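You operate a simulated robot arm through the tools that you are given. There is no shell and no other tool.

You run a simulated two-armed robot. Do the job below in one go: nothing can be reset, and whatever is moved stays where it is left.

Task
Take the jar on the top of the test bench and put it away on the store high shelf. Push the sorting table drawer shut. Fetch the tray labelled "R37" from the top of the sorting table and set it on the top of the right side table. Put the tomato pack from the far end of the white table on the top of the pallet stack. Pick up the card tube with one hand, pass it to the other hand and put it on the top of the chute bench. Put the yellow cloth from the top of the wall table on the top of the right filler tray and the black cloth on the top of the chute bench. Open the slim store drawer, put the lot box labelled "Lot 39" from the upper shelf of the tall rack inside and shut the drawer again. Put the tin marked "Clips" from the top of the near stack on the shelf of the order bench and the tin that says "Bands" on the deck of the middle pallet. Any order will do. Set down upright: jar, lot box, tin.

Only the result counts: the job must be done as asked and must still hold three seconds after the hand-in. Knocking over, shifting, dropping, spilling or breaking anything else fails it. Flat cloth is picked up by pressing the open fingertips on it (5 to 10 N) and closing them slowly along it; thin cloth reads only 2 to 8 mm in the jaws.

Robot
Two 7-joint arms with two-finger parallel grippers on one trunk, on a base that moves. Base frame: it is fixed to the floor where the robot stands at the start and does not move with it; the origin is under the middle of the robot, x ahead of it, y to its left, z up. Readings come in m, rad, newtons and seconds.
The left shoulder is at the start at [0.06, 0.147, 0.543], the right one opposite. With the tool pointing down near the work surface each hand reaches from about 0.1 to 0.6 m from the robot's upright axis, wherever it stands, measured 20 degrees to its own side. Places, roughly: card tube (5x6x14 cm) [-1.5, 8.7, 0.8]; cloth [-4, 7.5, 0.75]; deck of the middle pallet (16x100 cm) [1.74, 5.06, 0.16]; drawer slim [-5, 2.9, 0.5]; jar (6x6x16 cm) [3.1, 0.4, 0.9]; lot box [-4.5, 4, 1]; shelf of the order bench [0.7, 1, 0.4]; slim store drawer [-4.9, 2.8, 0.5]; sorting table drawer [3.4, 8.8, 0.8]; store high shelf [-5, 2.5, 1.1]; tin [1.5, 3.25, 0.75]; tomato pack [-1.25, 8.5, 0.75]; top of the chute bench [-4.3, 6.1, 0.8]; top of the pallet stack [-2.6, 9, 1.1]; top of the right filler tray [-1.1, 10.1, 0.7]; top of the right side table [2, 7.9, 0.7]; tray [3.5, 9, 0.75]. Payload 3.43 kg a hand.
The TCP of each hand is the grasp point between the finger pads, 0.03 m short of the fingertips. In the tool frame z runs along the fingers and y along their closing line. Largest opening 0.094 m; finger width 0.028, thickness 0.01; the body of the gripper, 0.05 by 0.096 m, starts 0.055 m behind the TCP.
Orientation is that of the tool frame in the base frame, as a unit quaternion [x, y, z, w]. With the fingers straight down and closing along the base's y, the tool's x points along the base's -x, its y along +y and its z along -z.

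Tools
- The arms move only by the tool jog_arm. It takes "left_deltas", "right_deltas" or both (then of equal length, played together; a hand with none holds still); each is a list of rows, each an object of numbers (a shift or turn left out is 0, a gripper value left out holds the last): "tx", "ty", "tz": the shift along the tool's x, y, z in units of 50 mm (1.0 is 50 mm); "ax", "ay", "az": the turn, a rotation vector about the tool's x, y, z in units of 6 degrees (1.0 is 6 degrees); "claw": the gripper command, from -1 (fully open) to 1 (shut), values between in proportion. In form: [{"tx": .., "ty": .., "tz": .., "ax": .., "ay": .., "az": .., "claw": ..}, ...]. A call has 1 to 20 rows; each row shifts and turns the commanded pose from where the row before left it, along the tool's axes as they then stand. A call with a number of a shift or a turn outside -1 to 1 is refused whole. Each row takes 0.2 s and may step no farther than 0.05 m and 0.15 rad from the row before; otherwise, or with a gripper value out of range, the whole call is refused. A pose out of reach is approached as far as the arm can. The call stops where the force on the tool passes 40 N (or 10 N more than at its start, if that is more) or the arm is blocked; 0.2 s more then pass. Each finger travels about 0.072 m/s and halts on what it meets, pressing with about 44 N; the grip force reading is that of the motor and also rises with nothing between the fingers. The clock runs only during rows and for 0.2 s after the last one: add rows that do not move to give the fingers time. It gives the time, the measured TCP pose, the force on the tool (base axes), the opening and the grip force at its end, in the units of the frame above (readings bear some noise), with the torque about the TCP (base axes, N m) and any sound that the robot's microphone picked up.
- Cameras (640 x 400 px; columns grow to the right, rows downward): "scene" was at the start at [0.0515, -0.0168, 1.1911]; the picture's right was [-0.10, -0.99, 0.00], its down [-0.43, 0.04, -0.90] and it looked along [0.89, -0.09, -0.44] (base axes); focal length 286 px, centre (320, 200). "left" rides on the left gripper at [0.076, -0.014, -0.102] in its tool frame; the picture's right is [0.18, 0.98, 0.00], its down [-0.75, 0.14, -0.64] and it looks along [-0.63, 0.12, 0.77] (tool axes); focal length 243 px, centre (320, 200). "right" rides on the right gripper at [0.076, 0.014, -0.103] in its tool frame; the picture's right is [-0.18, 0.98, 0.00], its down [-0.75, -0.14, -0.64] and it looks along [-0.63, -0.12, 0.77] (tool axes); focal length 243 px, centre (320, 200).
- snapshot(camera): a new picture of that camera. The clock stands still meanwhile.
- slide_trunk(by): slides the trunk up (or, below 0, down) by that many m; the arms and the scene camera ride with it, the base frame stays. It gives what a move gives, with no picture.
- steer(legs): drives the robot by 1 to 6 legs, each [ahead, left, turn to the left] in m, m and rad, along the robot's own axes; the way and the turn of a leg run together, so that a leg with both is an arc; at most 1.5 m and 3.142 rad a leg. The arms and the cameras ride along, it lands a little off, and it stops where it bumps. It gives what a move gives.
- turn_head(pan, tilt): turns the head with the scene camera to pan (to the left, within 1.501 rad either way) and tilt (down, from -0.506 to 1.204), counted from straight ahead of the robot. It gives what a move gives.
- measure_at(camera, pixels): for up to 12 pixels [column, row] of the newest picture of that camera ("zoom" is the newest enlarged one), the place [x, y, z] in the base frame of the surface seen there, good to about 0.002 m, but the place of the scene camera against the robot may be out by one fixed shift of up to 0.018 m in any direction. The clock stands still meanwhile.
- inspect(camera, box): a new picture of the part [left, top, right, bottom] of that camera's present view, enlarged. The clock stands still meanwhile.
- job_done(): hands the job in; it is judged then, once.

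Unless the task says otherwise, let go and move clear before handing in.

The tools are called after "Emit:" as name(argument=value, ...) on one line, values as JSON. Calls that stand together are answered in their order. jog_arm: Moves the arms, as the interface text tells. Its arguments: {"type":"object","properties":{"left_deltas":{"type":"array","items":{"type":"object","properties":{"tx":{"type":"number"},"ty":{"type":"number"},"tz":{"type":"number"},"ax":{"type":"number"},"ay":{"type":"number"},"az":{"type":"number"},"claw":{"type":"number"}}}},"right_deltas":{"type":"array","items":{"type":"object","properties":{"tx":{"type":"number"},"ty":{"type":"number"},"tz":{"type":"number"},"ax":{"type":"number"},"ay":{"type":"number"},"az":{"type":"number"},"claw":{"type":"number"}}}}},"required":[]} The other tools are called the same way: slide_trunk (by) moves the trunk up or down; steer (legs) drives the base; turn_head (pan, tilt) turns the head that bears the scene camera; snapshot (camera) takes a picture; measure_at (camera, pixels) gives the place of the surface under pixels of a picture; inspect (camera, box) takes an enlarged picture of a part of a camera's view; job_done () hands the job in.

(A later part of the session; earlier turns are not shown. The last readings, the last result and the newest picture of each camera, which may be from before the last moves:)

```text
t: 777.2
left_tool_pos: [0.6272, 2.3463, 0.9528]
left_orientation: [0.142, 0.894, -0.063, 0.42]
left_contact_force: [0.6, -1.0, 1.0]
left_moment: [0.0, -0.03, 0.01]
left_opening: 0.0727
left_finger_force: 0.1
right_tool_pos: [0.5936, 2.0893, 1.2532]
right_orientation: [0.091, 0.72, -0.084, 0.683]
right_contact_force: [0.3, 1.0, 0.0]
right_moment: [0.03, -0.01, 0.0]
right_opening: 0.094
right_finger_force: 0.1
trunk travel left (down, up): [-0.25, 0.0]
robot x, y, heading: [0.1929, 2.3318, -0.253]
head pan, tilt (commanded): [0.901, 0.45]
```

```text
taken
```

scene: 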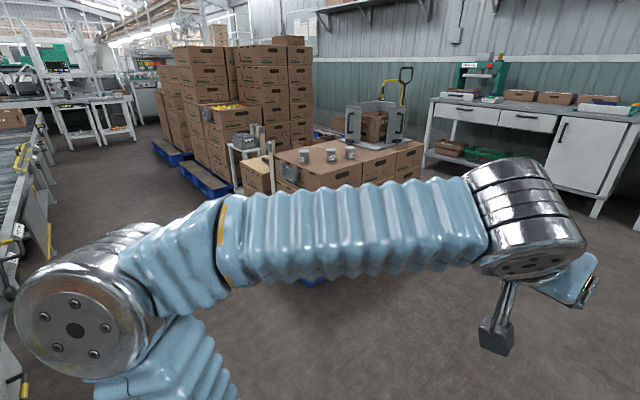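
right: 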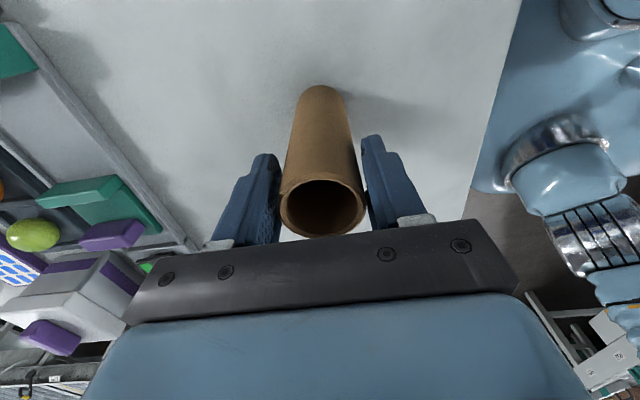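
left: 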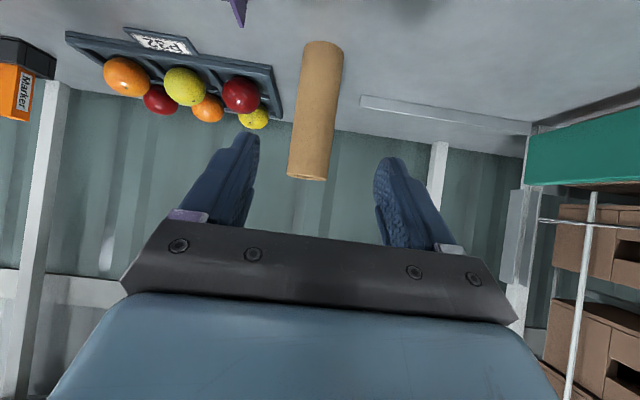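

Three tins stand on the near stack at (303,157), (331,155), (350,153). I zoom in to read them.

Emit:
inspect(camera="scene", box=[260, 130, 430, 200])

Emit:
measure_at(camera="scene", pixels=[[303, 157], [332, 155], [350, 153], [320, 172], [275, 157], [400, 145], [290, 160], [360, 160]])

```text
3.76 times, centred on (345, 165) of scene
```

zoom: 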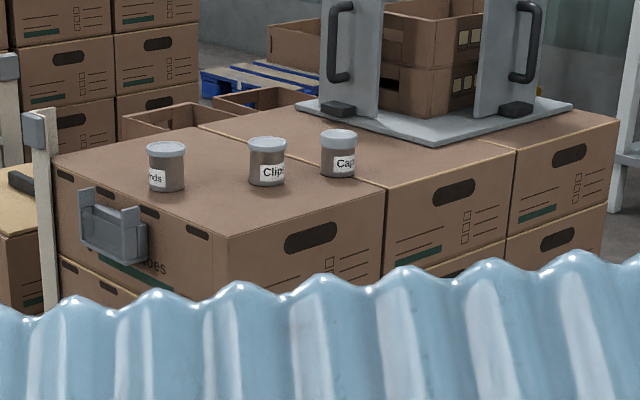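

```text
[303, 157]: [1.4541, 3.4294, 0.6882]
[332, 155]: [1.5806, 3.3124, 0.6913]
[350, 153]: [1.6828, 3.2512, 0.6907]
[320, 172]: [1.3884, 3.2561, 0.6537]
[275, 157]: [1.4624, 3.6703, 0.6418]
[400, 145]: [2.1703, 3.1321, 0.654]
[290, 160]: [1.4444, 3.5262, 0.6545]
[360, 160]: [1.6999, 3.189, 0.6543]
```

Left to right they read "Bands", "Clips", "Caps", standing on the box top at z≈0.654. I lower both hands to tool-down poses here, then drive to the stack's south side.

Emit:
jog_arm(left_deltas=[{"ay": 1, "claw": -1}, {"ay": 1}, {"ay": 1}, {"ay": 1}, {"ay": 1}, {"ay": 1}, {"ay": 1}, {"ay": 1}, {"ay": 0.4}, {"tx": 0.6}, {"tx": 0.6}, {}], right_deltas=[{"tx": 0.95, "claw": -1}, {"tx": 0.95}, {"tx": 0.95}, {"tx": 0.95}, {"tx": 0.95}, {"tx": 0.9}, {"tx": 0.4}, {}, {}, {}, {}, {}])

Emit:
jog_arm(right_deltas=[{"ay": 1}, {"ay": 1}, {"ay": 1}, {"ay": 1}, {"ay": 1}, {"ay": 1}, {"ay": 1}, {"ay": 1}, {"ay": 1}, {"ay": 1}, {"ay": 1}, {"ay": 1}, {"ay": 1}, {"ay": 1}, {"ay": 0.5}, {"tx": 0.6}, {"tx": 0.6}, {}])

Emit:
steer(legs=[[1.08, 0.1, 0.02], [0, 0, 1.57]])

Emit:
turn_head(pan=0.0, tilt=0.5)

Emit:
snapshot(camera="scene")

```text
t: 779.8
left_tool_pos: [0.5695, 2.3657, 0.9541]
left_orientation: [0.154, 0.988, 0.003, -0.001]
left_contact_force: [-0.6, 0.0, 0.6]
left_moment: [0.0, -0.01, -0.02]
left_opening: 0.0941
left_finger_force: 0.1
right_tool_pos: [0.5778, 2.0925, 0.948]
right_orientation: [0.09, 0.72, -0.083, 0.683]
right_contact_force: [-0.4, -0.2, 0.2]
right_moment: [-0.02, -0.02, 0.02]
right_opening: 0.0936
right_finger_force: 0.0
trunk travel left (down, up): [-0.25, 0.0]
robot x, y, heading: [0.1893, 2.3321, -0.253]
head pan, tilt (commanded): [0.901, 0.45]
```

```text
t: 783.6
left_tool_pos: [0.5703, 2.3655, 0.9535]
left_orientation: [0.154, 0.988, 0.004, 0.0]
left_contact_force: [0.8, 0.2, 0.4]
left_moment: [-0.04, -0.01, 0.01]
left_opening: 0.094
left_finger_force: 0.0
right_tool_pos: [0.5197, 2.1082, 0.9529]
right_orientation: [0.123, 0.992, 0.001, -0.002]
right_contact_force: [0.1, 0.0, 0.6]
right_moment: [-0.01, -0.01, -0.02]
right_opening: 0.0941
right_finger_force: 0.1
trunk travel left (down, up): [-0.25, 0.0]
robot x, y, heading: [0.1917, 2.3316, -0.256]
head pan, tilt (commanded): [0.901, 0.45]
```

```text
t: 793.0
left_tool_pos: [1.2245, 2.5497, 0.9528]
left_orientation: [-0.601, 0.799, 0.003, -0.003]
left_contact_force: [0.8, 0.8, -0.7]
left_moment: [0.01, -0.03, -0.01]
left_opening: 0.0942
left_finger_force: 0.0
right_tool_pos: [1.4824, 2.5074, 0.9536]
right_orientation: [-0.625, 0.78, 0.001, -0.002]
right_contact_force: [-0.8, 0.3, -0.1]
right_moment: [-0.01, 0.0, -0.02]
right_opening: 0.094
right_finger_force: 0.1
trunk travel left (down, up): [-0.25, 0.0]
robot x, y, heading: [1.2711, 2.1732, 1.348]
head pan, tilt (commanded): [0.901, 0.45]
```

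```text
t: 794.2
left_tool_pos: [1.2241, 2.5505, 0.9527]
left_orientation: [-0.601, 0.799, 0.002, -0.002]
left_contact_force: [0.0, -0.4, -0.5]
left_moment: [0.01, 0.01, 0.01]
left_opening: 0.0939
left_finger_force: 0.2
right_tool_pos: [1.4837, 2.5072, 0.9537]
right_orientation: [-0.626, 0.78, 0.001, -0.002]
right_contact_force: [0.2, 0.7, 0.4]
right_moment: [-0.01, -0.02, 0.03]
right_opening: 0.094
right_finger_force: 0.2
trunk travel left (down, up): [-0.25, 0.0]
robot x, y, heading: [1.2679, 2.1746, 1.346]
head pan, tilt (commanded): [0.0, 0.499]
```

```text
taken
```

scene: 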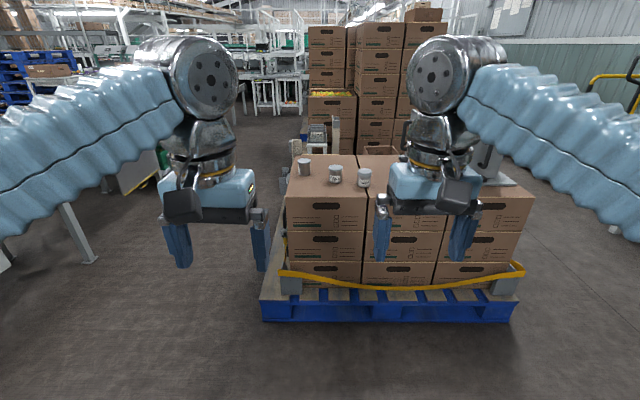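

I measure the tins, the box top's front edge and the pallet's front.

Emit:
inspect(camera="scene", box=[270, 145, 400, 225])

Emit:
measure_at(camera="scene", pixels=[[304, 162], [335, 168], [365, 171], [330, 193], [330, 200], [380, 294], [335, 179], [305, 174], [288, 190], [520, 190], [390, 310], [365, 184]])

```text
4.92 times, centred on (335, 185) of scene
```

zoom: 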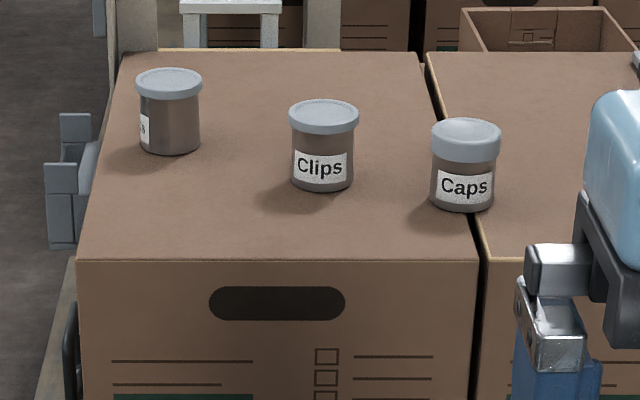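

```text
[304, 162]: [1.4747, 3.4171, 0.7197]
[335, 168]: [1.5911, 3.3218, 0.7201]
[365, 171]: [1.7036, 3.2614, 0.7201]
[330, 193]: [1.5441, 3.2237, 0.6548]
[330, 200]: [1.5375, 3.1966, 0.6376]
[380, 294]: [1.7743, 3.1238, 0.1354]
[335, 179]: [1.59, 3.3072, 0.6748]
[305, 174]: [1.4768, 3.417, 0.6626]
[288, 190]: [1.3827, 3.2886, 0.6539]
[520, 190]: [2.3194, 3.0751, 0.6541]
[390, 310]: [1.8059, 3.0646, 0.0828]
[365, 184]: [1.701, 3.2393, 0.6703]
```

Tins are 6.6 cm tall on z 0.654. I drive up to the stack (staying 8+ cm off the pallet) for the left hand to take "Bands".

Emit:
steer(legs=[[0.64, -0.06, 0]])

Emit:
jog_arm(left_deltas=[{"tz": 0.9}, {"tz": 0.9}, {"tz": 0.4}, {}])

Emit:
snapshot(camera="left")

Emit:
snapshot(camera="scene")

```text
t: 797.8
left_tool_pos: [1.4181, 3.1649, 0.9537]
left_orientation: [-0.607, 0.795, 0.002, -0.002]
left_contact_force: [-0.1, 0.1, 0.3]
left_moment: [0.02, 0.02, -0.01]
left_opening: 0.0942
left_finger_force: 0.0
right_tool_pos: [1.678, 3.1279, 0.9542]
right_orientation: [-0.631, 0.776, 0.001, -0.001]
right_contact_force: [-0.6, 0.2, -0.6]
right_moment: [-0.06, 0.01, 0.0]
right_opening: 0.0938
right_finger_force: 0.0
trunk travel left (down, up): [-0.25, 0.0]
robot x, y, heading: [1.4677, 2.7877, 1.36]
head pan, tilt (commanded): [0.0, 0.499]
```

```text
t: 798.8
left_tool_pos: [1.4163, 3.1639, 0.842]
left_orientation: [-0.606, 0.795, 0.002, -0.003]
left_contact_force: [1.0, 0.0, -0.6]
left_moment: [0.03, 0.0, -0.01]
left_opening: 0.094
left_finger_force: 0.1
right_tool_pos: [1.6769, 3.1263, 0.9538]
right_orientation: [-0.631, 0.775, 0.001, -0.001]
right_contact_force: [0.7, -0.7, 0.1]
right_moment: [0.0, 0.0, 0.0]
right_opening: 0.0937
right_finger_force: 0.0
trunk travel left (down, up): [-0.25, 0.0]
robot x, y, heading: [1.4677, 2.79, 1.354]
head pan, tilt (commanded): [0.0, 0.499]
```

```text
taken
```

left: 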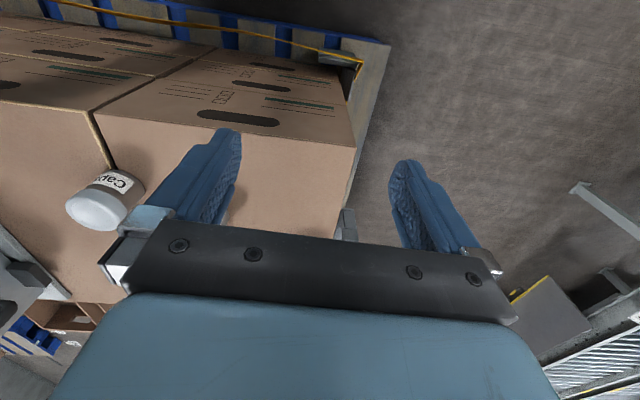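

```text
taken
```

scene: 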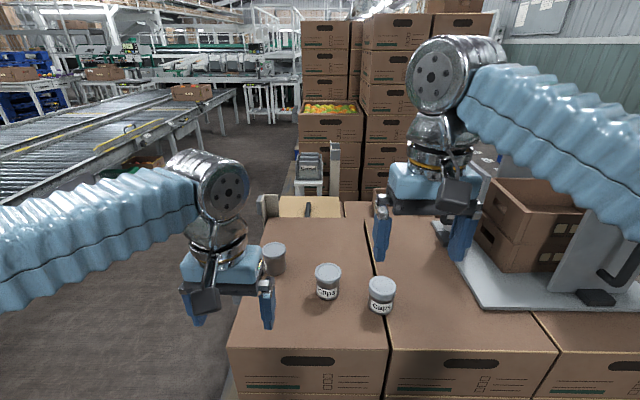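

I move 8 cm closer and bring the left hand over "Bands" (tins' tops at 0.72, fingertips at 0.81).

Emit:
steer(legs=[[0.08, 0, -0.015]])

Emit:
jog_arm(left_deltas=[{"tx": -0.8}, {"tx": -0.9}, {"tx": -0.9}, {"tx": -0.6}, {}])

Emit:
snapshot(camera="left")

```text
t: 799.9
left_tool_pos: [1.439, 3.2448, 0.8428]
left_orientation: [-0.6, 0.8, 0.002, -0.003]
left_contact_force: [-0.4, 0.4, -0.6]
left_moment: [0.02, 0.05, -0.01]
left_opening: 0.0939
left_finger_force: 0.0
right_tool_pos: [1.6998, 3.2013, 0.9533]
right_orientation: [-0.625, 0.78, 0.001, -0.001]
right_contact_force: [0.4, -0.6, 0.0]
right_moment: [0.02, 0.0, -0.02]
right_opening: 0.0941
right_finger_force: 0.1
trunk travel left (down, up): [-0.25, 0.0]
robot x, y, heading: [1.4842, 2.8732, 1.341]
head pan, tilt (commanded): [0.0, 0.499]
```

```text
t: 801.1
left_tool_pos: [1.4848, 3.3988, 0.8412]
left_orientation: [-0.6, 0.8, 0.003, -0.003]
left_contact_force: [0.2, 0.3, 0.2]
left_moment: [0.0, -0.05, 0.01]
left_opening: 0.0939
left_finger_force: 0.1
right_tool_pos: [1.6999, 3.2043, 0.9535]
right_orientation: [-0.625, 0.781, 0.001, -0.003]
right_contact_force: [-0.9, 0.2, -0.7]
right_moment: [0.02, 0.01, 0.0]
right_opening: 0.0942
right_finger_force: 0.1
trunk travel left (down, up): [-0.25, 0.0]
robot x, y, heading: [1.4877, 2.8669, 1.342]
head pan, tilt (commanded): [0.0, 0.499]
```

```text
taken
```

left: 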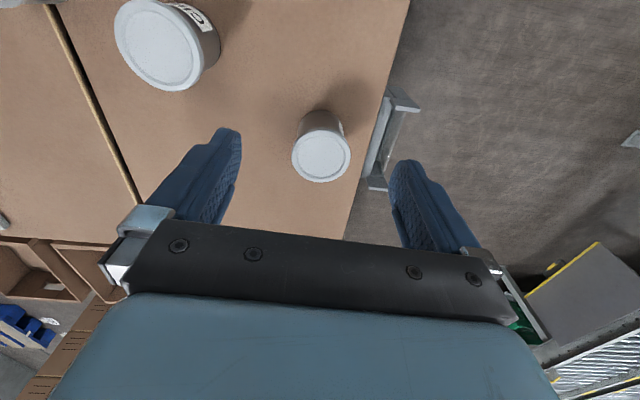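

The Bands tin's lid is at (322,157). I measure lid points to centre.

Emit:
measure_at(camera="left", pixels=[[297, 158], [346, 160], [322, 138], [322, 178], [322, 158], [160, 45], [125, 45], [200, 45], [160, 15], [165, 80]])

```text
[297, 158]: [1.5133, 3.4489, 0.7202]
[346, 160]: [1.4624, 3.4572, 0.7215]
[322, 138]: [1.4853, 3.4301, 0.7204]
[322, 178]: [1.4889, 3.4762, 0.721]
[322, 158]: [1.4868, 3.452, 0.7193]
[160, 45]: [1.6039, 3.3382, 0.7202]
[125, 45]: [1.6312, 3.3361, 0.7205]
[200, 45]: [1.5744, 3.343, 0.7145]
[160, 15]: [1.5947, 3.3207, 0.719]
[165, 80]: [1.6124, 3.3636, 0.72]
```

Centre (1.4875, 3.453). Align, lower around the tin and close.

Emit:
jog_arm(left_deltas=[{"tx": -0.9, "ty": 0.2}, {"tx": -0.16, "ty": 0.05}, {"tz": 0.8}, {"tz": 0.9}, {"tz": 0.9}, {"tz": 0.36}, {}, {"claw": -0.5}, {"claw": -0.2}, {"claw": 0.1}, {"claw": 0.6}, {"claw": 1}, {}])

Emit:
snapshot(camera="left")

```text
t: 803.9
left_tool_pos: [1.4869, 3.4519, 0.6929]
left_orientation: [-0.6, 0.8, 0.003, -0.003]
left_contact_force: [-0.7, -0.5, -0.1]
left_moment: [-0.03, 0.01, 0.01]
left_opening: 0.0641
left_finger_force: 44.0
right_tool_pos: [1.6999, 3.2026, 0.953]
right_orientation: [-0.625, 0.781, 0.001, -0.001]
right_contact_force: [0.3, -0.4, -0.2]
right_moment: [0.02, 0.01, 0.0]
right_opening: 0.094
right_finger_force: 0.1
trunk travel left (down, up): [-0.25, 0.0]
robot x, y, heading: [1.4858, 2.8741, 1.345]
head pan, tilt (commanded): [0.0, 0.499]
```

```text
taken
```

left: 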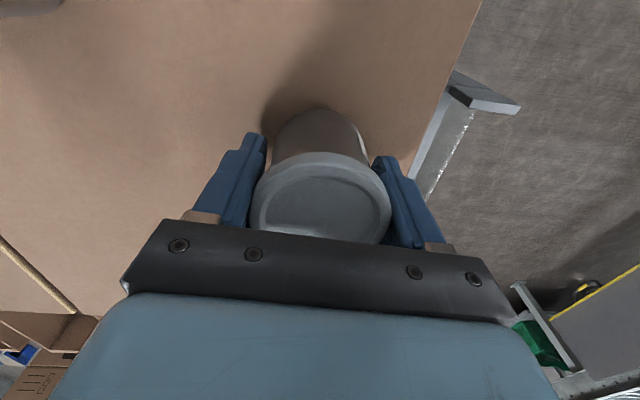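

"Bands" is held (64 mm). Lift and retract; then move the base left for the right hand to take "Clips".

Emit:
jog_arm(left_deltas=[{"tz": -0.4}, {"tz": -0.8}, {"tz": -0.9}, {"tz": -0.9}, {"tx": 0.8}, {"tx": 0.9}, {"tx": 0.9}, {"tx": 0.6}, {}], right_deltas=[{"tz": 0.6}, {"tz": 0.8}, {"tz": 0.8}, {}, {}, {}, {}, {}, {}])

Emit:
steer(legs=[[0, 0.12, 0]])

Emit:
snapshot(camera="right")

Emit:
snapshot(camera="scene")

```text
t: 805.9
left_tool_pos: [1.4416, 3.2964, 0.8432]
left_orientation: [-0.6, 0.8, 0.002, -0.003]
left_contact_force: [-0.3, 0.8, -2.7]
left_moment: [0.02, -0.04, 0.01]
left_opening: 0.0641
left_finger_force: 44.3
right_tool_pos: [1.7023, 3.2048, 0.8459]
right_orientation: [-0.625, 0.781, 0.0, -0.002]
right_contact_force: [0.0, -0.3, 0.5]
right_moment: [0.02, 0.01, -0.02]
right_opening: 0.0941
right_finger_force: 0.1
trunk travel left (down, up): [-0.25, 0.0]
robot x, y, heading: [1.4852, 2.8698, 1.339]
head pan, tilt (commanded): [0.0, 0.499]
```

```text
t: 807.1
left_tool_pos: [1.3252, 3.324, 0.8445]
left_orientation: [-0.6, 0.8, 0.003, -0.003]
left_contact_force: [0.1, -0.8, -2.3]
left_moment: [-0.03, 0.01, -0.01]
left_opening: 0.0642
left_finger_force: 44.2
right_tool_pos: [1.5852, 3.2314, 0.8442]
right_orientation: [-0.625, 0.78, 0.0, -0.002]
right_contact_force: [-0.3, 0.3, -0.1]
right_moment: [0.05, 0.0, 0.01]
right_opening: 0.0937
right_finger_force: 0.1
trunk travel left (down, up): [-0.25, 0.0]
robot x, y, heading: [1.3669, 2.8961, 1.343]
head pan, tilt (commanded): [0.0, 0.499]
```

```text
taken
```

right: 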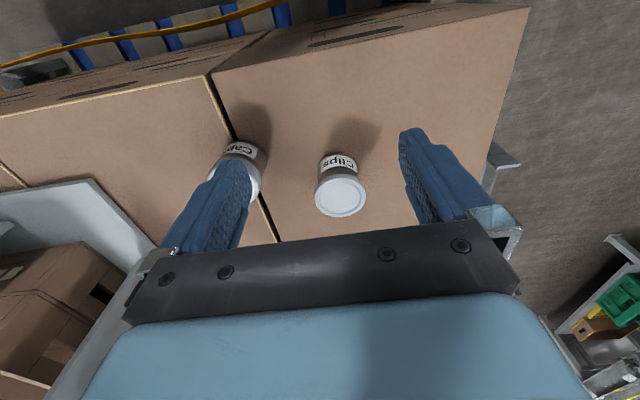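

```text
taken
```

scene: 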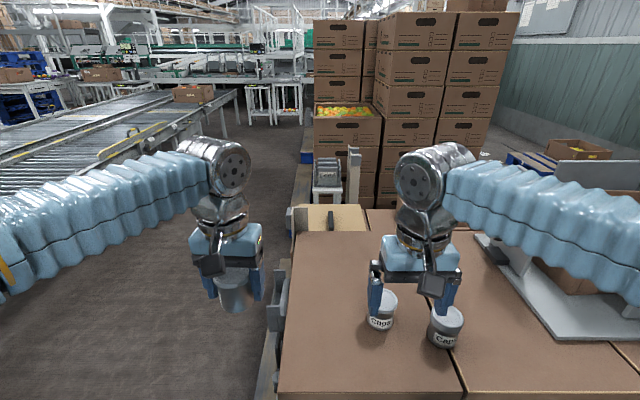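

In the right wrist view "Clips" is at (341,196) and "Caps" beside the left finger. I measure both.

Emit:
measure_at(camera="right", pixels=[[321, 196], [361, 194], [341, 182], [342, 211], [341, 196], [250, 185], [240, 170]])

```text
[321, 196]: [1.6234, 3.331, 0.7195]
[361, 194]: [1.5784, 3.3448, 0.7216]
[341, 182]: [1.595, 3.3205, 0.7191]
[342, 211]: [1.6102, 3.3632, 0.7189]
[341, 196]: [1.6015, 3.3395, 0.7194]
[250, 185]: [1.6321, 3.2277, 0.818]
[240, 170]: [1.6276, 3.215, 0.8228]
```

Clips centre (1.602, 3.340). Align, lower, and close the right hand.

Emit:
jog_arm(right_deltas=[{"tx": -0.9, "ty": 0.07}, {"tx": -0.9, "ty": 0.07}, {"tx": -0.39}, {"tz": 0.8}, {"tz": 0.9}, {"tz": 0.9}, {"tz": 0.42}, {}, {"claw": -0.5}, {"claw": -0.2}, {"claw": 0.1}, {"claw": 0.6}, {"claw": 1}, {}])

Emit:
snapshot(camera="right")

```text
t: 810.1
left_tool_pos: [1.3253, 3.3249, 0.8444]
left_orientation: [-0.601, 0.799, 0.003, -0.002]
left_contact_force: [-0.6, -0.5, -1.5]
left_moment: [0.01, 0.0, 0.02]
left_opening: 0.0641
left_finger_force: 44.1
right_tool_pos: [1.6025, 3.34, 0.6928]
right_orientation: [-0.625, 0.781, 0.001, -0.002]
right_contact_force: [0.5, 0.6, -0.7]
right_moment: [0.01, -0.01, 0.02]
right_opening: 0.0655
right_finger_force: 44.1
trunk travel left (down, up): [-0.25, 0.0]
robot x, y, heading: [1.3684, 2.8967, 1.344]
head pan, tilt (commanded): [0.0, 0.499]
```

```text
taken
```

right: 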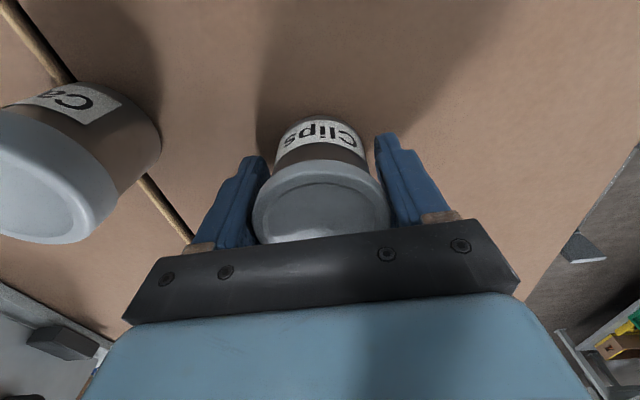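

Clips is in the right hand, but the shelf needs a slanted tool. I release it here and re-grasp it with the hand pitched 40°.

Emit:
jog_arm(right_deltas=[{"claw": -0.5}, {"claw": -0.8}, {"claw": -1}, {}, {"tz": -0.5}, {"tz": -0.9}, {"tz": -0.9}, {"tz": -0.9}, {"ay": -1}, {"ay": -1}, {"ay": -1}, {"ay": -1}, {"ay": -1}, {"ay": -1}, {"ay": -1}, {"ay": -1}, {"ay": -0.33}, {}])

Emit:
snapshot(camera="right")

```text
t: 813.9
left_tool_pos: [1.3259, 3.3244, 0.8438]
left_orientation: [-0.6, 0.8, 0.002, -0.003]
left_contact_force: [-0.8, 0.0, -1.6]
left_moment: [0.01, -0.01, -0.02]
left_opening: 0.0642
left_finger_force: 43.9
right_tool_pos: [1.6017, 3.3398, 0.8531]
right_orientation: [-0.567, 0.708, 0.265, 0.328]
right_contact_force: [-0.3, -0.3, 0.4]
right_moment: [-0.01, 0.02, 0.02]
right_opening: 0.094
right_finger_force: 0.1
trunk travel left (down, up): [-0.25, 0.0]
robot x, y, heading: [1.3672, 2.8963, 1.343]
head pan, tilt (commanded): [0.0, 0.499]
```

```text
taken
```

right: 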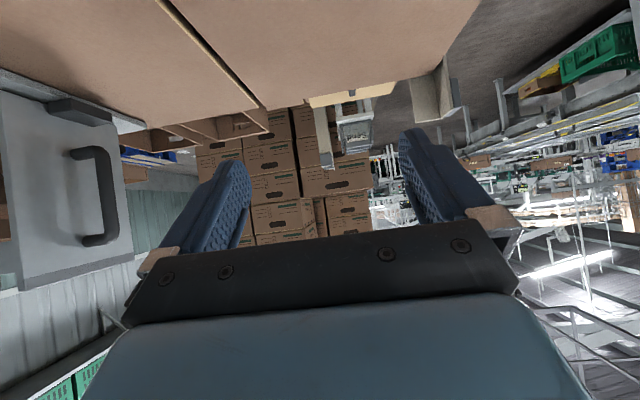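

Lower straight down around the tin with the slanted hand and close.

Emit:
jog_arm(right_deltas=[{"tz": 0.5, "tx": 0.6}, {"tz": 0.5, "tx": 0.6}, {"tz": 0.5, "tx": 0.6}, {"tz": 0.3, "tx": 0.36}, {"tz": 0.2, "tx": 0.24}, {}])

Emit:
snapshot(camera="right")

Emit:
inspect(camera="scene", box=[320, 220, 500, 360])

```text
t: 815.3
left_tool_pos: [1.3248, 3.3244, 0.8447]
left_orientation: [-0.601, 0.799, 0.002, -0.003]
left_contact_force: [-0.3, -0.1, -1.8]
left_moment: [-0.01, 0.01, -0.01]
left_opening: 0.0642
left_finger_force: 44.5
right_tool_pos: [1.6019, 3.3402, 0.6975]
right_orientation: [-0.567, 0.708, 0.265, 0.327]
right_contact_force: [1.2, 0.2, -0.2]
right_moment: [0.01, 0.02, -0.03]
right_opening: 0.094
right_finger_force: 0.1
trunk travel left (down, up): [-0.25, 0.0]
robot x, y, heading: [1.3668, 2.896, 1.343]
head pan, tilt (commanded): [0.0, 0.499]
```

```text
taken
```

right: 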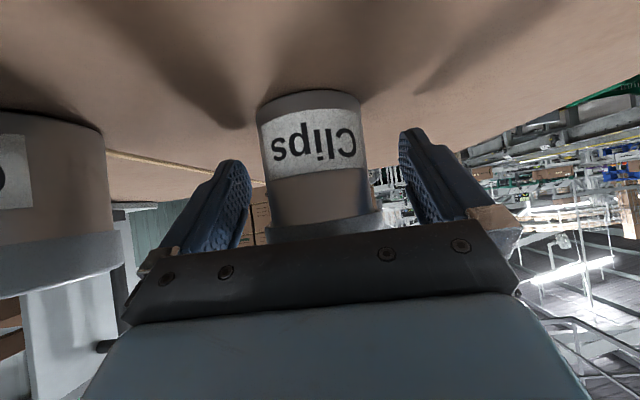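

```text
2.86 times, centred on (410, 290) of scene
```

zoom: 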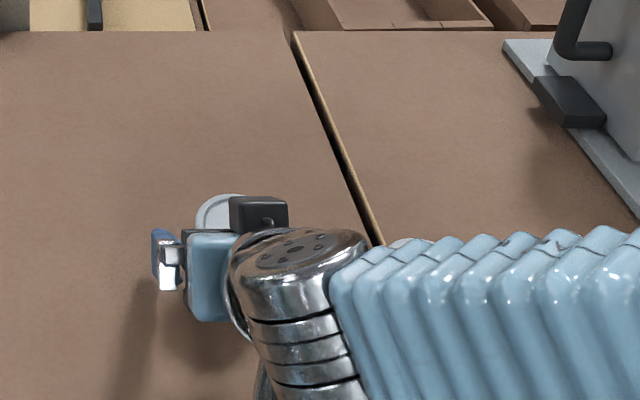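

The tin's label side is between the fingers with no contact to "Caps". Close.

Emit:
jog_arm(right_deltas=[{"claw": -0.6}, {"claw": -0.4}, {"claw": -0.2}, {"claw": 0.1}, {"claw": 0.6}, {"claw": 1}, {}])

Emit:
jog_arm(right_deltas=[{"tz": -0.2, "tx": -0.24}, {"tz": -0.4, "tx": -0.48}, {"tz": -0.5, "tx": -0.6}, {"tz": -0.5, "tx": -0.6}, {"tz": -0.3, "tx": -0.36}, {}])

Emit:
snapshot(camera="right")

Emit:
snapshot(camera="scene")

```text
t: 816.9
left_tool_pos: [1.327, 3.3255, 0.8432]
left_orientation: [-0.6, 0.8, 0.002, -0.003]
left_contact_force: [-0.5, 0.6, -1.7]
left_moment: [0.0, 0.01, 0.02]
left_opening: 0.0642
left_finger_force: 43.9
right_tool_pos: [1.6019, 3.3394, 0.696]
right_orientation: [-0.566, 0.709, 0.264, 0.328]
right_contact_force: [-0.1, 0.5, -0.2]
right_moment: [0.01, -0.01, 0.01]
right_opening: 0.0592
right_finger_force: 44.3
trunk travel left (down, up): [-0.25, 0.0]
robot x, y, heading: [1.3703, 2.8982, 1.341]
head pan, tilt (commanded): [0.0, 0.499]
```

```text
t: 818.3
left_tool_pos: [1.3257, 3.3241, 0.8443]
left_orientation: [-0.601, 0.8, 0.002, -0.003]
left_contact_force: [0.2, -0.4, -1.1]
left_moment: [-0.01, 0.02, -0.01]
left_opening: 0.064
left_finger_force: 44.1
right_tool_pos: [1.6032, 3.3372, 0.8443]
right_orientation: [-0.566, 0.709, 0.264, 0.328]
right_contact_force: [-0.1, 0.6, -1.4]
right_moment: [-0.03, -0.01, -0.01]
right_opening: 0.059
right_finger_force: 44.1
trunk travel left (down, up): [-0.25, 0.0]
robot x, y, heading: [1.3694, 2.8955, 1.344]
head pan, tilt (commanded): [0.0, 0.499]
```

```text
taken
```

right: 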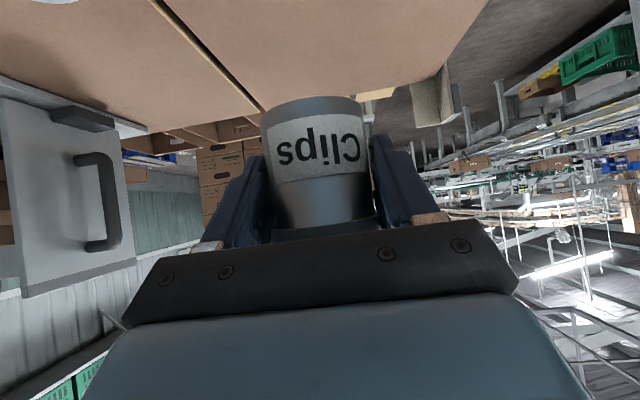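

```text
taken
```

scene: 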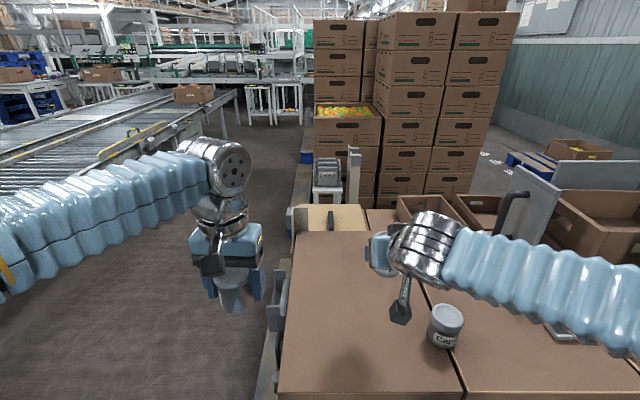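

Clips is held by its body. Back off the stack, turn east, and go back to the order bench's west end.

Emit:
steer(legs=[[-0.7, 0, 0], [0, 0, -1.575], [-0.98, 0, 0]])

```text
t: 830.6
left_tool_pos: [0.7003, 2.494, 0.8438]
left_orientation: [0.152, 0.988, 0.003, -0.001]
left_contact_force: [0.5, -0.4, -0.5]
left_moment: [0.02, -0.03, 0.02]
left_opening: 0.0639
left_finger_force: 44.3
right_tool_pos: [0.7076, 2.2168, 0.8448]
right_orientation: [0.109, 0.901, -0.049, 0.418]
right_contact_force: [0.2, -0.4, -1.3]
right_moment: [-0.03, 0.01, -0.02]
right_opening: 0.0586
right_finger_force: 43.8
trunk travel left (down, up): [-0.25, 0.0]
robot x, y, heading: [0.2709, 2.4595, -0.248]
head pan, tilt (commanded): [0.0, 0.499]
```

Now sidestep south 0.70 m (stopping above the bench's leg), then back 0.33 m before going further south.

Emit:
steer(legs=[[0, -0.69, 0.02]])

Emit:
steer(legs=[[-0.35, 0, 0], [0, -0.62, 0]])

Emit:
turn_head(pan=-0.1, tilt=0.75)

Emit:
snapshot(camera="scene")

```text
t: 834.4
left_tool_pos: [0.5327, 1.8287, 0.8431]
left_orientation: [0.144, 0.99, 0.004, -0.001]
left_contact_force: [0.3, 0.9, -1.5]
left_moment: [0.02, 0.01, -0.02]
left_opening: 0.0645
left_finger_force: 44.3
right_tool_pos: [0.5442, 1.553, 0.8426]
right_orientation: [0.104, 0.901, -0.047, 0.419]
right_contact_force: [0.2, -0.4, -1.6]
right_moment: [-0.02, 0.01, -0.03]
right_opening: 0.0586
right_finger_force: 43.5
trunk travel left (down, up): [-0.25, 0.0]
robot x, y, heading: [0.1057, 1.789, -0.234]
head pan, tilt (commanded): [0.0, 0.499]
```

```text
t: 839.9
left_tool_pos: [0.0418, 1.3012, 0.8434]
left_orientation: [0.143, 0.99, 0.003, -0.001]
left_contact_force: [-0.8, 0.2, -2.4]
left_moment: [0.01, -0.02, 0.03]
left_opening: 0.0638
left_finger_force: 43.6
right_tool_pos: [0.0536, 1.0248, 0.8444]
right_orientation: [0.103, 0.901, -0.046, 0.419]
right_contact_force: [0.0, -0.2, -2.2]
right_moment: [-0.02, -0.03, 0.0]
right_opening: 0.0588
right_finger_force: 43.9
trunk travel left (down, up): [-0.25, 0.0]
robot x, y, heading: [-0.3838, 1.2586, -0.232]
head pan, tilt (commanded): [0.0, 0.499]
```

```text
t: 840.6
left_tool_pos: [0.0427, 1.3011, 0.8444]
left_orientation: [0.145, 0.989, 0.004, -0.001]
left_contact_force: [-0.3, 0.2, -1.8]
left_moment: [-0.04, 0.02, -0.01]
left_opening: 0.0641
left_finger_force: 43.9
right_tool_pos: [0.0531, 1.0254, 0.8441]
right_orientation: [0.103, 0.901, -0.046, 0.418]
right_contact_force: [-0.2, 0.1, -2.1]
right_moment: [0.03, 0.02, 0.0]
right_opening: 0.0589
right_finger_force: 44.6
trunk travel left (down, up): [-0.25, 0.0]
robot x, y, heading: [-0.3818, 1.2609, -0.233]
head pan, tilt (commanded): [-0.099, 0.75]
```

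```text
taken
```

scene: 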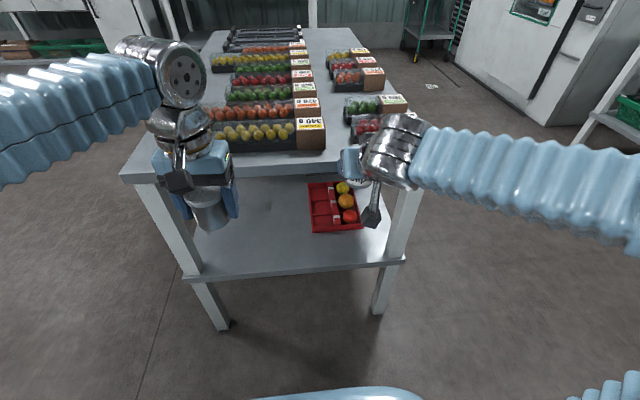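

I'm square to the bench's west end; the lower shelf's near part at (250,240) is free, the red tray at (335,207). I measure the shelf and tabletop edges.

Emit:
measure_at(camera="scene", pixels=[[270, 265], [270, 250], [230, 240], [310, 240], [350, 240], [312, 225], [200, 260], [385, 250], [270, 180], [270, 168], [150, 180], [400, 180]])

Emit:
inspect(camera="scene", box=[180, 160, 420, 300])

```text
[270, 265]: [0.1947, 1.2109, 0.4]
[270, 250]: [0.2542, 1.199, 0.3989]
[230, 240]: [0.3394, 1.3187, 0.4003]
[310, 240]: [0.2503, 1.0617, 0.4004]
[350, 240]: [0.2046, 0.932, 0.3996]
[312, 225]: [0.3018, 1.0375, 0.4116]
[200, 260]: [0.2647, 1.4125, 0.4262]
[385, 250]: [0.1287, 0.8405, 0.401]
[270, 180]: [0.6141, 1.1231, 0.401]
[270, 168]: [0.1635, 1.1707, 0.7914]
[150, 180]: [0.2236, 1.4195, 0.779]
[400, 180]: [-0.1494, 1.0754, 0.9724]
```

```text
2.67 times, centred on (300, 230) of scene
```

zoom: 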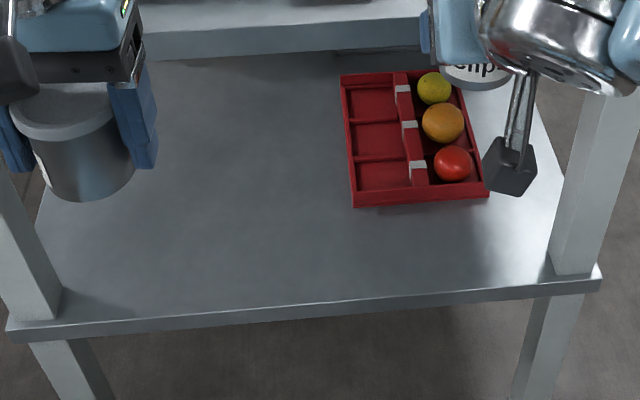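

Shelf surface z=0.40, edge u≈-0.08; tabletop edge u≈-0.10. I raise the left hand slightly, lower the right hand (with Clips) in front of the bench to shelf height.

Emit:
jog_arm(left_deltas=[{"tz": -0.6}, {"tz": -0.6}, {}, {}, {}, {}, {}, {}, {}], right_deltas=[{"tz": 0.55, "tx": 0.655}, {"tz": 0.62, "tx": 0.738}, {"tz": 0.62, "tx": 0.738}, {"tz": 0.62, "tx": 0.738}, {"tz": 0.62, "tx": 0.738}, {"tz": 0.62, "tx": 0.738}, {"tz": 0.62, "tx": 0.738}, {"tz": 0.6, "tx": 0.715}, {}])

Emit:
snapshot(camera="scene")

```text
t: 842.6
left_tool_pos: [0.0424, 1.3007, 0.902]
left_orientation: [0.143, 0.99, 0.003, -0.001]
left_contact_force: [-0.6, -0.6, -2.1]
left_moment: [-0.03, 0.0, -0.01]
left_opening: 0.0644
left_finger_force: 44.1
right_tool_pos: [0.0532, 1.0254, 0.4651]
right_orientation: [0.103, 0.901, -0.046, 0.418]
right_contact_force: [-0.3, -0.3, -1.5]
right_moment: [-0.01, 0.0, 0.0]
right_opening: 0.0586
right_finger_force: 44.1
trunk travel left (down, up): [-0.25, 0.0]
robot x, y, heading: [-0.3818, 1.2599, -0.234]
head pan, tilt (commanded): [-0.099, 0.75]
```

```text
taken
```

scene: 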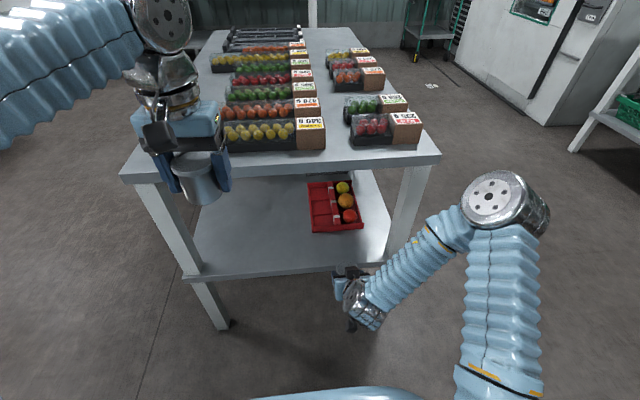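

Right hand is in front of the shelf. Sidestep left 0.2 m and forward 6 cm so it lines up with the free part of the shelf.

Emit:
steer(legs=[[0, 0.2, 0], [0.06, 0, 0]])

Emit:
snapshot(camera="right")

Emit:
snapshot(camera="scene")

```text
t: 844.8
left_tool_pos: [0.1469, 1.4859, 0.9018]
left_orientation: [0.142, 0.99, 0.003, 0.0]
left_contact_force: [-0.8, -0.2, -1.3]
left_moment: [0.02, -0.03, 0.03]
left_opening: 0.0643
left_finger_force: 44.0
right_tool_pos: [0.1578, 1.2101, 0.4663]
right_orientation: [0.101, 0.901, -0.045, 0.418]
right_contact_force: [-0.3, 0.9, -1.3]
right_moment: [-0.04, 0.0, 0.01]
right_opening: 0.0588
right_finger_force: 44.2
trunk travel left (down, up): [-0.25, 0.0]
robot x, y, heading: [-0.2797, 1.4433, -0.226]
head pan, tilt (commanded): [-0.099, 0.75]
```

```text
taken
```

right: 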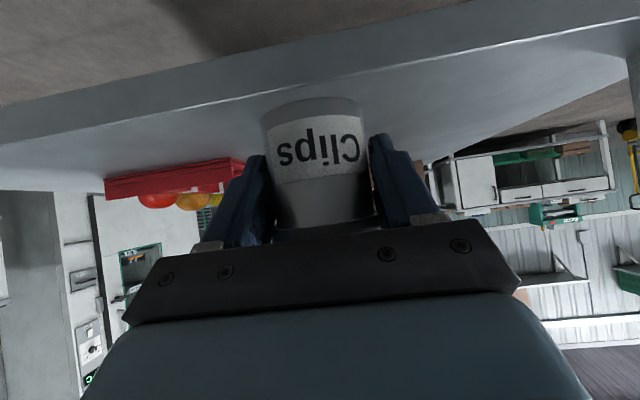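

```text
taken
```

scene: 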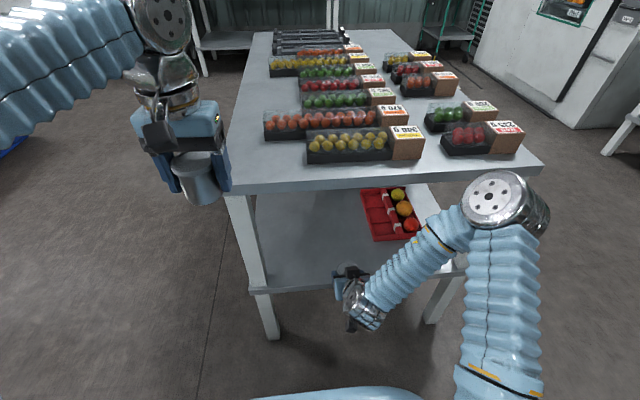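

The wrist view shows the shelf edge just past the tin's bottom and the red tray to the right side. I measure edge and tray precisely.

Emit:
measure_at(camera="right", pixels=[[250, 95], [400, 70], [200, 110], [450, 120], [240, 165], [110, 185], [180, 130], [420, 140]])

```text
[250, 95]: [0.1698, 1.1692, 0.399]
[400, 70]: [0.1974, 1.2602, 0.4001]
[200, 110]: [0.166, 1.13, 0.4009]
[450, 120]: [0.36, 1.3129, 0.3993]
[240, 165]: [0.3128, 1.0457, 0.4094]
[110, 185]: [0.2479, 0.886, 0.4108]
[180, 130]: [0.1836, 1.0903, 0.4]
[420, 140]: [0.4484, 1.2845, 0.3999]
```

Shelf edge is at u≈-0.10; the target spot 10 cm inside is clear of the red tray (11 cm). Move in and lower.

Emit:
jog_arm(right_deltas=[{"tz": 0.5, "tx": -0.42}, {"tz": 0.7, "tx": -0.59}, {"tz": 0.6, "tx": -0.5}, {}, {"tz": 0.13, "tx": 0.155}, {"tz": 0.06, "tx": 0.07}, {}])

Emit:
jog_arm(right_deltas=[{"tz": 0.035, "tx": 0.042}, {}, {"tz": 0.03, "tx": 0.036}, {}, {"tz": 0.025, "tx": 0.03}, {}])

```text
t: 846.4
left_tool_pos: [0.1482, 1.4866, 0.9025]
left_orientation: [0.142, 0.99, 0.004, 0.0]
left_contact_force: [-0.3, 0.0, -0.7]
left_moment: [0.01, 0.01, 0.04]
left_opening: 0.0643
left_finger_force: 44.1
right_tool_pos: [0.2725, 1.185, 0.4502]
right_orientation: [0.102, 0.902, -0.046, 0.418]
right_contact_force: [-0.6, 0.7, -1.9]
right_moment: [-0.03, -0.01, 0.02]
right_opening: 0.0588
right_finger_force: 44.2
trunk travel left (down, up): [-0.25, 0.0]
robot x, y, heading: [-0.2842, 1.4425, -0.234]
head pan, tilt (commanded): [-0.099, 0.75]
```

```text
t: 847.8
left_tool_pos: [0.1469, 1.4864, 0.9018]
left_orientation: [0.142, 0.99, 0.004, 0.0]
left_contact_force: [0.9, 0.3, -1.6]
left_moment: [0.0, 0.01, 0.02]
left_opening: 0.0639
left_finger_force: 44.2
right_tool_pos: [0.2738, 1.1843, 0.4434]
right_orientation: [0.102, 0.901, -0.046, 0.419]
right_contact_force: [-0.4, 0.6, -2.0]
right_moment: [0.03, 0.0, 0.0]
right_opening: 0.0588
right_finger_force: 44.2
trunk travel left (down, up): [-0.25, 0.0]
robot x, y, heading: [-0.2777, 1.442, -0.228]
head pan, tilt (commanded): [-0.099, 0.75]
```

Emit:
jog_arm(right_deltas=[{"tz": 0.025, "tx": 0.03}, {}, {"tz": 0.02, "tx": 0.024}, {}, {}])

```text
t: 849.0
left_tool_pos: [0.1465, 1.4852, 0.9028]
left_orientation: [0.143, 0.99, 0.004, 0.0]
left_contact_force: [1.1, 0.0, -1.7]
left_moment: [0.0, -0.01, -0.01]
left_opening: 0.0641
left_finger_force: 43.9
right_tool_pos: [0.2721, 1.1852, 0.4413]
right_orientation: [0.101, 0.901, -0.045, 0.419]
right_contact_force: [-0.7, -0.6, 7.6]
right_moment: [-0.07, -0.22, -0.03]
right_opening: 0.0588
right_finger_force: 43.6
trunk travel left (down, up): [-0.25, 0.0]
robot x, y, heading: [-0.2816, 1.4475, -0.223]
head pan, tilt (commanded): [-0.099, 0.75]
```

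Contact on the shelf. Open slowly and withdraw along the tool axis.

Emit:
jog_arm(right_deltas=[{"claw": -0.32}, {"claw": -0.4}, {"claw": -0.6}, {"claw": -0.8}, {"claw": -0.8}, {"tz": -0.3}, {"tz": -0.6}, {"tz": -0.8}, {"tz": -0.6}, {}])

Emit:
snapshot(camera="right")

Emit:
snapshot(camera="scene")

```text
t: 851.2
left_tool_pos: [0.1469, 1.486, 0.9019]
left_orientation: [0.142, 0.99, 0.004, -0.001]
left_contact_force: [0.3, 0.3, -1.3]
left_moment: [0.0, 0.01, 0.03]
left_opening: 0.064
left_finger_force: 44.0
right_tool_pos: [0.187, 1.2014, 0.5143]
right_orientation: [0.101, 0.901, -0.045, 0.419]
right_contact_force: [-0.1, -0.5, -0.1]
right_moment: [0.02, -0.01, -0.01]
right_opening: 0.0844
right_finger_force: 0.0
trunk travel left (down, up): [-0.25, 0.0]
robot x, y, heading: [-0.2811, 1.448, -0.229]
head pan, tilt (commanded): [-0.099, 0.75]
```

```text
taken
```

right: 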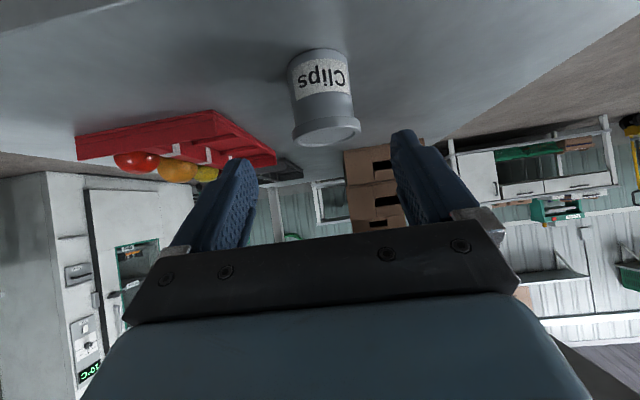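

```text
taken
```

scene: 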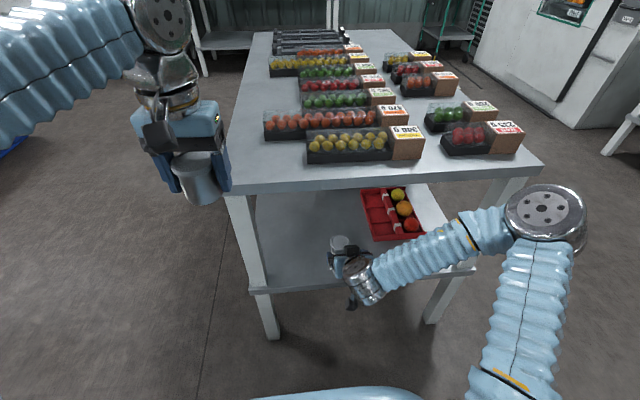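

Clips stands upright on the order-bench shelf. Back the base away, raise the right hand, and head north with "Bands".

Emit:
steer(legs=[[-0.22, 0, 0]])

Emit:
jog_arm(right_deltas=[{"tz": -0.6, "tx": -0.72}, {"tz": -0.6, "tx": -0.72}, {"tz": -0.6, "tx": -0.72}, {"tz": -0.6, "tx": -0.72}, {"tz": -0.6, "tx": -0.72}, {"tz": -0.6, "tx": -0.72}, {"tz": -0.6, "tx": -0.72}, {"tz": -0.6, "tx": -0.72}, {}])

Emit:
steer(legs=[[0, 0.41, 0], [0.5, 0, -0.005]])

```text
t: 852.9
left_tool_pos: [-0.0675, 1.5366, 0.9024]
left_orientation: [0.142, 0.99, 0.003, 0.0]
left_contact_force: [0.2, 0.1, -1.7]
left_moment: [0.0, -0.03, -0.01]
left_opening: 0.0639
left_finger_force: 44.0
right_tool_pos: [-0.0252, 1.2522, 0.5142]
right_orientation: [0.101, 0.901, -0.044, 0.419]
right_contact_force: [-0.4, 0.0, -0.2]
right_moment: [-0.01, 0.03, -0.02]
right_opening: 0.0845
right_finger_force: 0.2
trunk travel left (down, up): [-0.25, 0.0]
robot x, y, heading: [-0.4947, 1.494, -0.229]
head pan, tilt (commanded): [-0.099, 0.75]
```

```text
t: 854.9
left_tool_pos: [-0.0657, 1.5366, 0.9021]
left_orientation: [0.142, 0.99, 0.004, 0.0]
left_contact_force: [0.2, 0.6, -0.7]
left_moment: [-0.02, -0.01, 0.0]
left_opening: 0.0642
left_finger_force: 44.0
right_tool_pos: [-0.0247, 1.2528, 0.8919]
right_orientation: [0.101, 0.902, -0.045, 0.418]
right_contact_force: [-0.4, -0.4, -0.3]
right_moment: [-0.02, 0.0, -0.03]
right_opening: 0.0844
right_finger_force: 0.0
trunk travel left (down, up): [-0.25, 0.0]
robot x, y, heading: [-0.497, 1.4943, -0.228]
head pan, tilt (commanded): [-0.099, 0.75]
```

```text
t: 860.0
left_tool_pos: [0.5172, 1.814, 0.9019]
left_orientation: [0.145, 0.989, 0.004, -0.001]
left_contact_force: [-0.4, -0.9, -1.4]
left_moment: [-0.03, 0.0, -0.04]
left_opening: 0.0639
left_finger_force: 44.6
right_tool_pos: [0.5588, 1.5298, 0.8909]
right_orientation: [0.104, 0.901, -0.047, 0.418]
right_contact_force: [0.3, -0.6, -0.7]
right_moment: [0.03, -0.03, 0.02]
right_opening: 0.0845
right_finger_force: 0.0
trunk travel left (down, up): [-0.25, 0.0]
robot x, y, heading: [0.0871, 1.7745, -0.235]
head pan, tilt (commanded): [-0.099, 0.75]
```

In the lane (u=-0.32). Move slightly east and sidestep north toward the middle pallet.

Emit:
steer(legs=[[0.15, 0.4, 0], [0, 1.2, 0], [0, 1.0, 0]])

Emit:
turn_head(pan=0.5, tilt=0.5)

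Emit:
snapshot(camera="scene")

```text
t: 873.0
left_tool_pos: [1.2635, 4.3072, 0.9024]
left_orientation: [0.142, 0.99, 0.004, 0.0]
left_contact_force: [-0.3, 0.2, -1.3]
left_moment: [0.0, 0.0, 0.0]
left_opening: 0.0645
left_finger_force: 44.3
right_tool_pos: [1.3064, 4.0224, 0.8915]
right_orientation: [0.101, 0.902, -0.045, 0.418]
right_contact_force: [0.7, -0.3, 0.3]
right_moment: [0.0, 0.02, 0.0]
right_opening: 0.0844
right_finger_force: 0.1
trunk travel left (down, up): [-0.25, 0.0]
robot x, y, heading: [0.8347, 4.2656, -0.229]
head pan, tilt (commanded): [-0.099, 0.75]
```

```text
t: 874.0
left_tool_pos: [1.2636, 4.3067, 0.9017]
left_orientation: [0.142, 0.99, 0.004, -0.001]
left_contact_force: [0.4, 0.2, -1.4]
left_moment: [-0.02, 0.0, -0.02]
left_opening: 0.0642
left_finger_force: 43.8
right_tool_pos: [1.3066, 4.0232, 0.8913]
right_orientation: [0.101, 0.902, -0.045, 0.418]
right_contact_force: [-0.3, -0.7, 0.0]
right_moment: [-0.04, -0.03, 0.03]
right_opening: 0.0845
right_finger_force: 0.1
trunk travel left (down, up): [-0.25, 0.0]
robot x, y, heading: [0.837, 4.2629, -0.228]
head pan, tilt (commanded): [0.499, 0.499]
```

```text
taken
```

scene: 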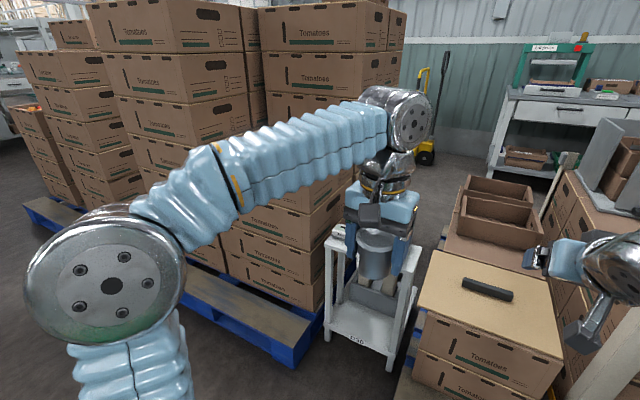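

The middle pallet's exposed deck strip is at (240,310). I measure it.

Emit:
measure_at(camera="scene", pixels=[[240, 310], [200, 290], [300, 345], [215, 320], [270, 300], [290, 360], [205, 275], [310, 330], [180, 300], [330, 335], [345, 250], [50, 210]])

Emit:
inspect(camera="scene", box=[140, 230, 440, 400])

```text
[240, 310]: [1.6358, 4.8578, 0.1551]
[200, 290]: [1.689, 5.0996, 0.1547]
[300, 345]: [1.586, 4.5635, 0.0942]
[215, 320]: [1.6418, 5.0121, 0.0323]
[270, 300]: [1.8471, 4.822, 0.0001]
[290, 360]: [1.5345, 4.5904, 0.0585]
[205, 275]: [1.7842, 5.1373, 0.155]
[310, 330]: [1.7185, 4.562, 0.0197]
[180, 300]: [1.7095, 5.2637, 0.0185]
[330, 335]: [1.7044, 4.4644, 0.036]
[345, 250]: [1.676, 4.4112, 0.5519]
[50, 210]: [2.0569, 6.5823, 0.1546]
```

```text
2.13 times, centred on (290, 315) of scene
```

zoom: 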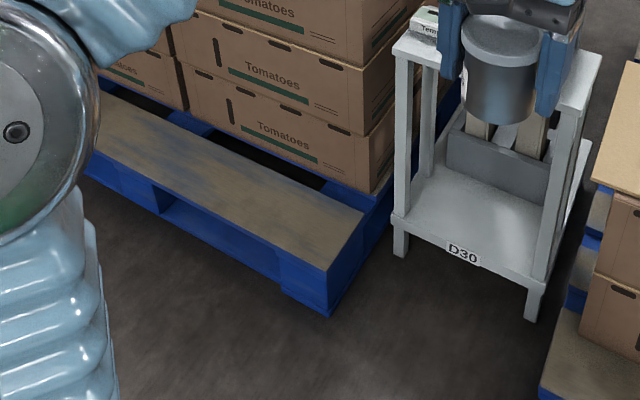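

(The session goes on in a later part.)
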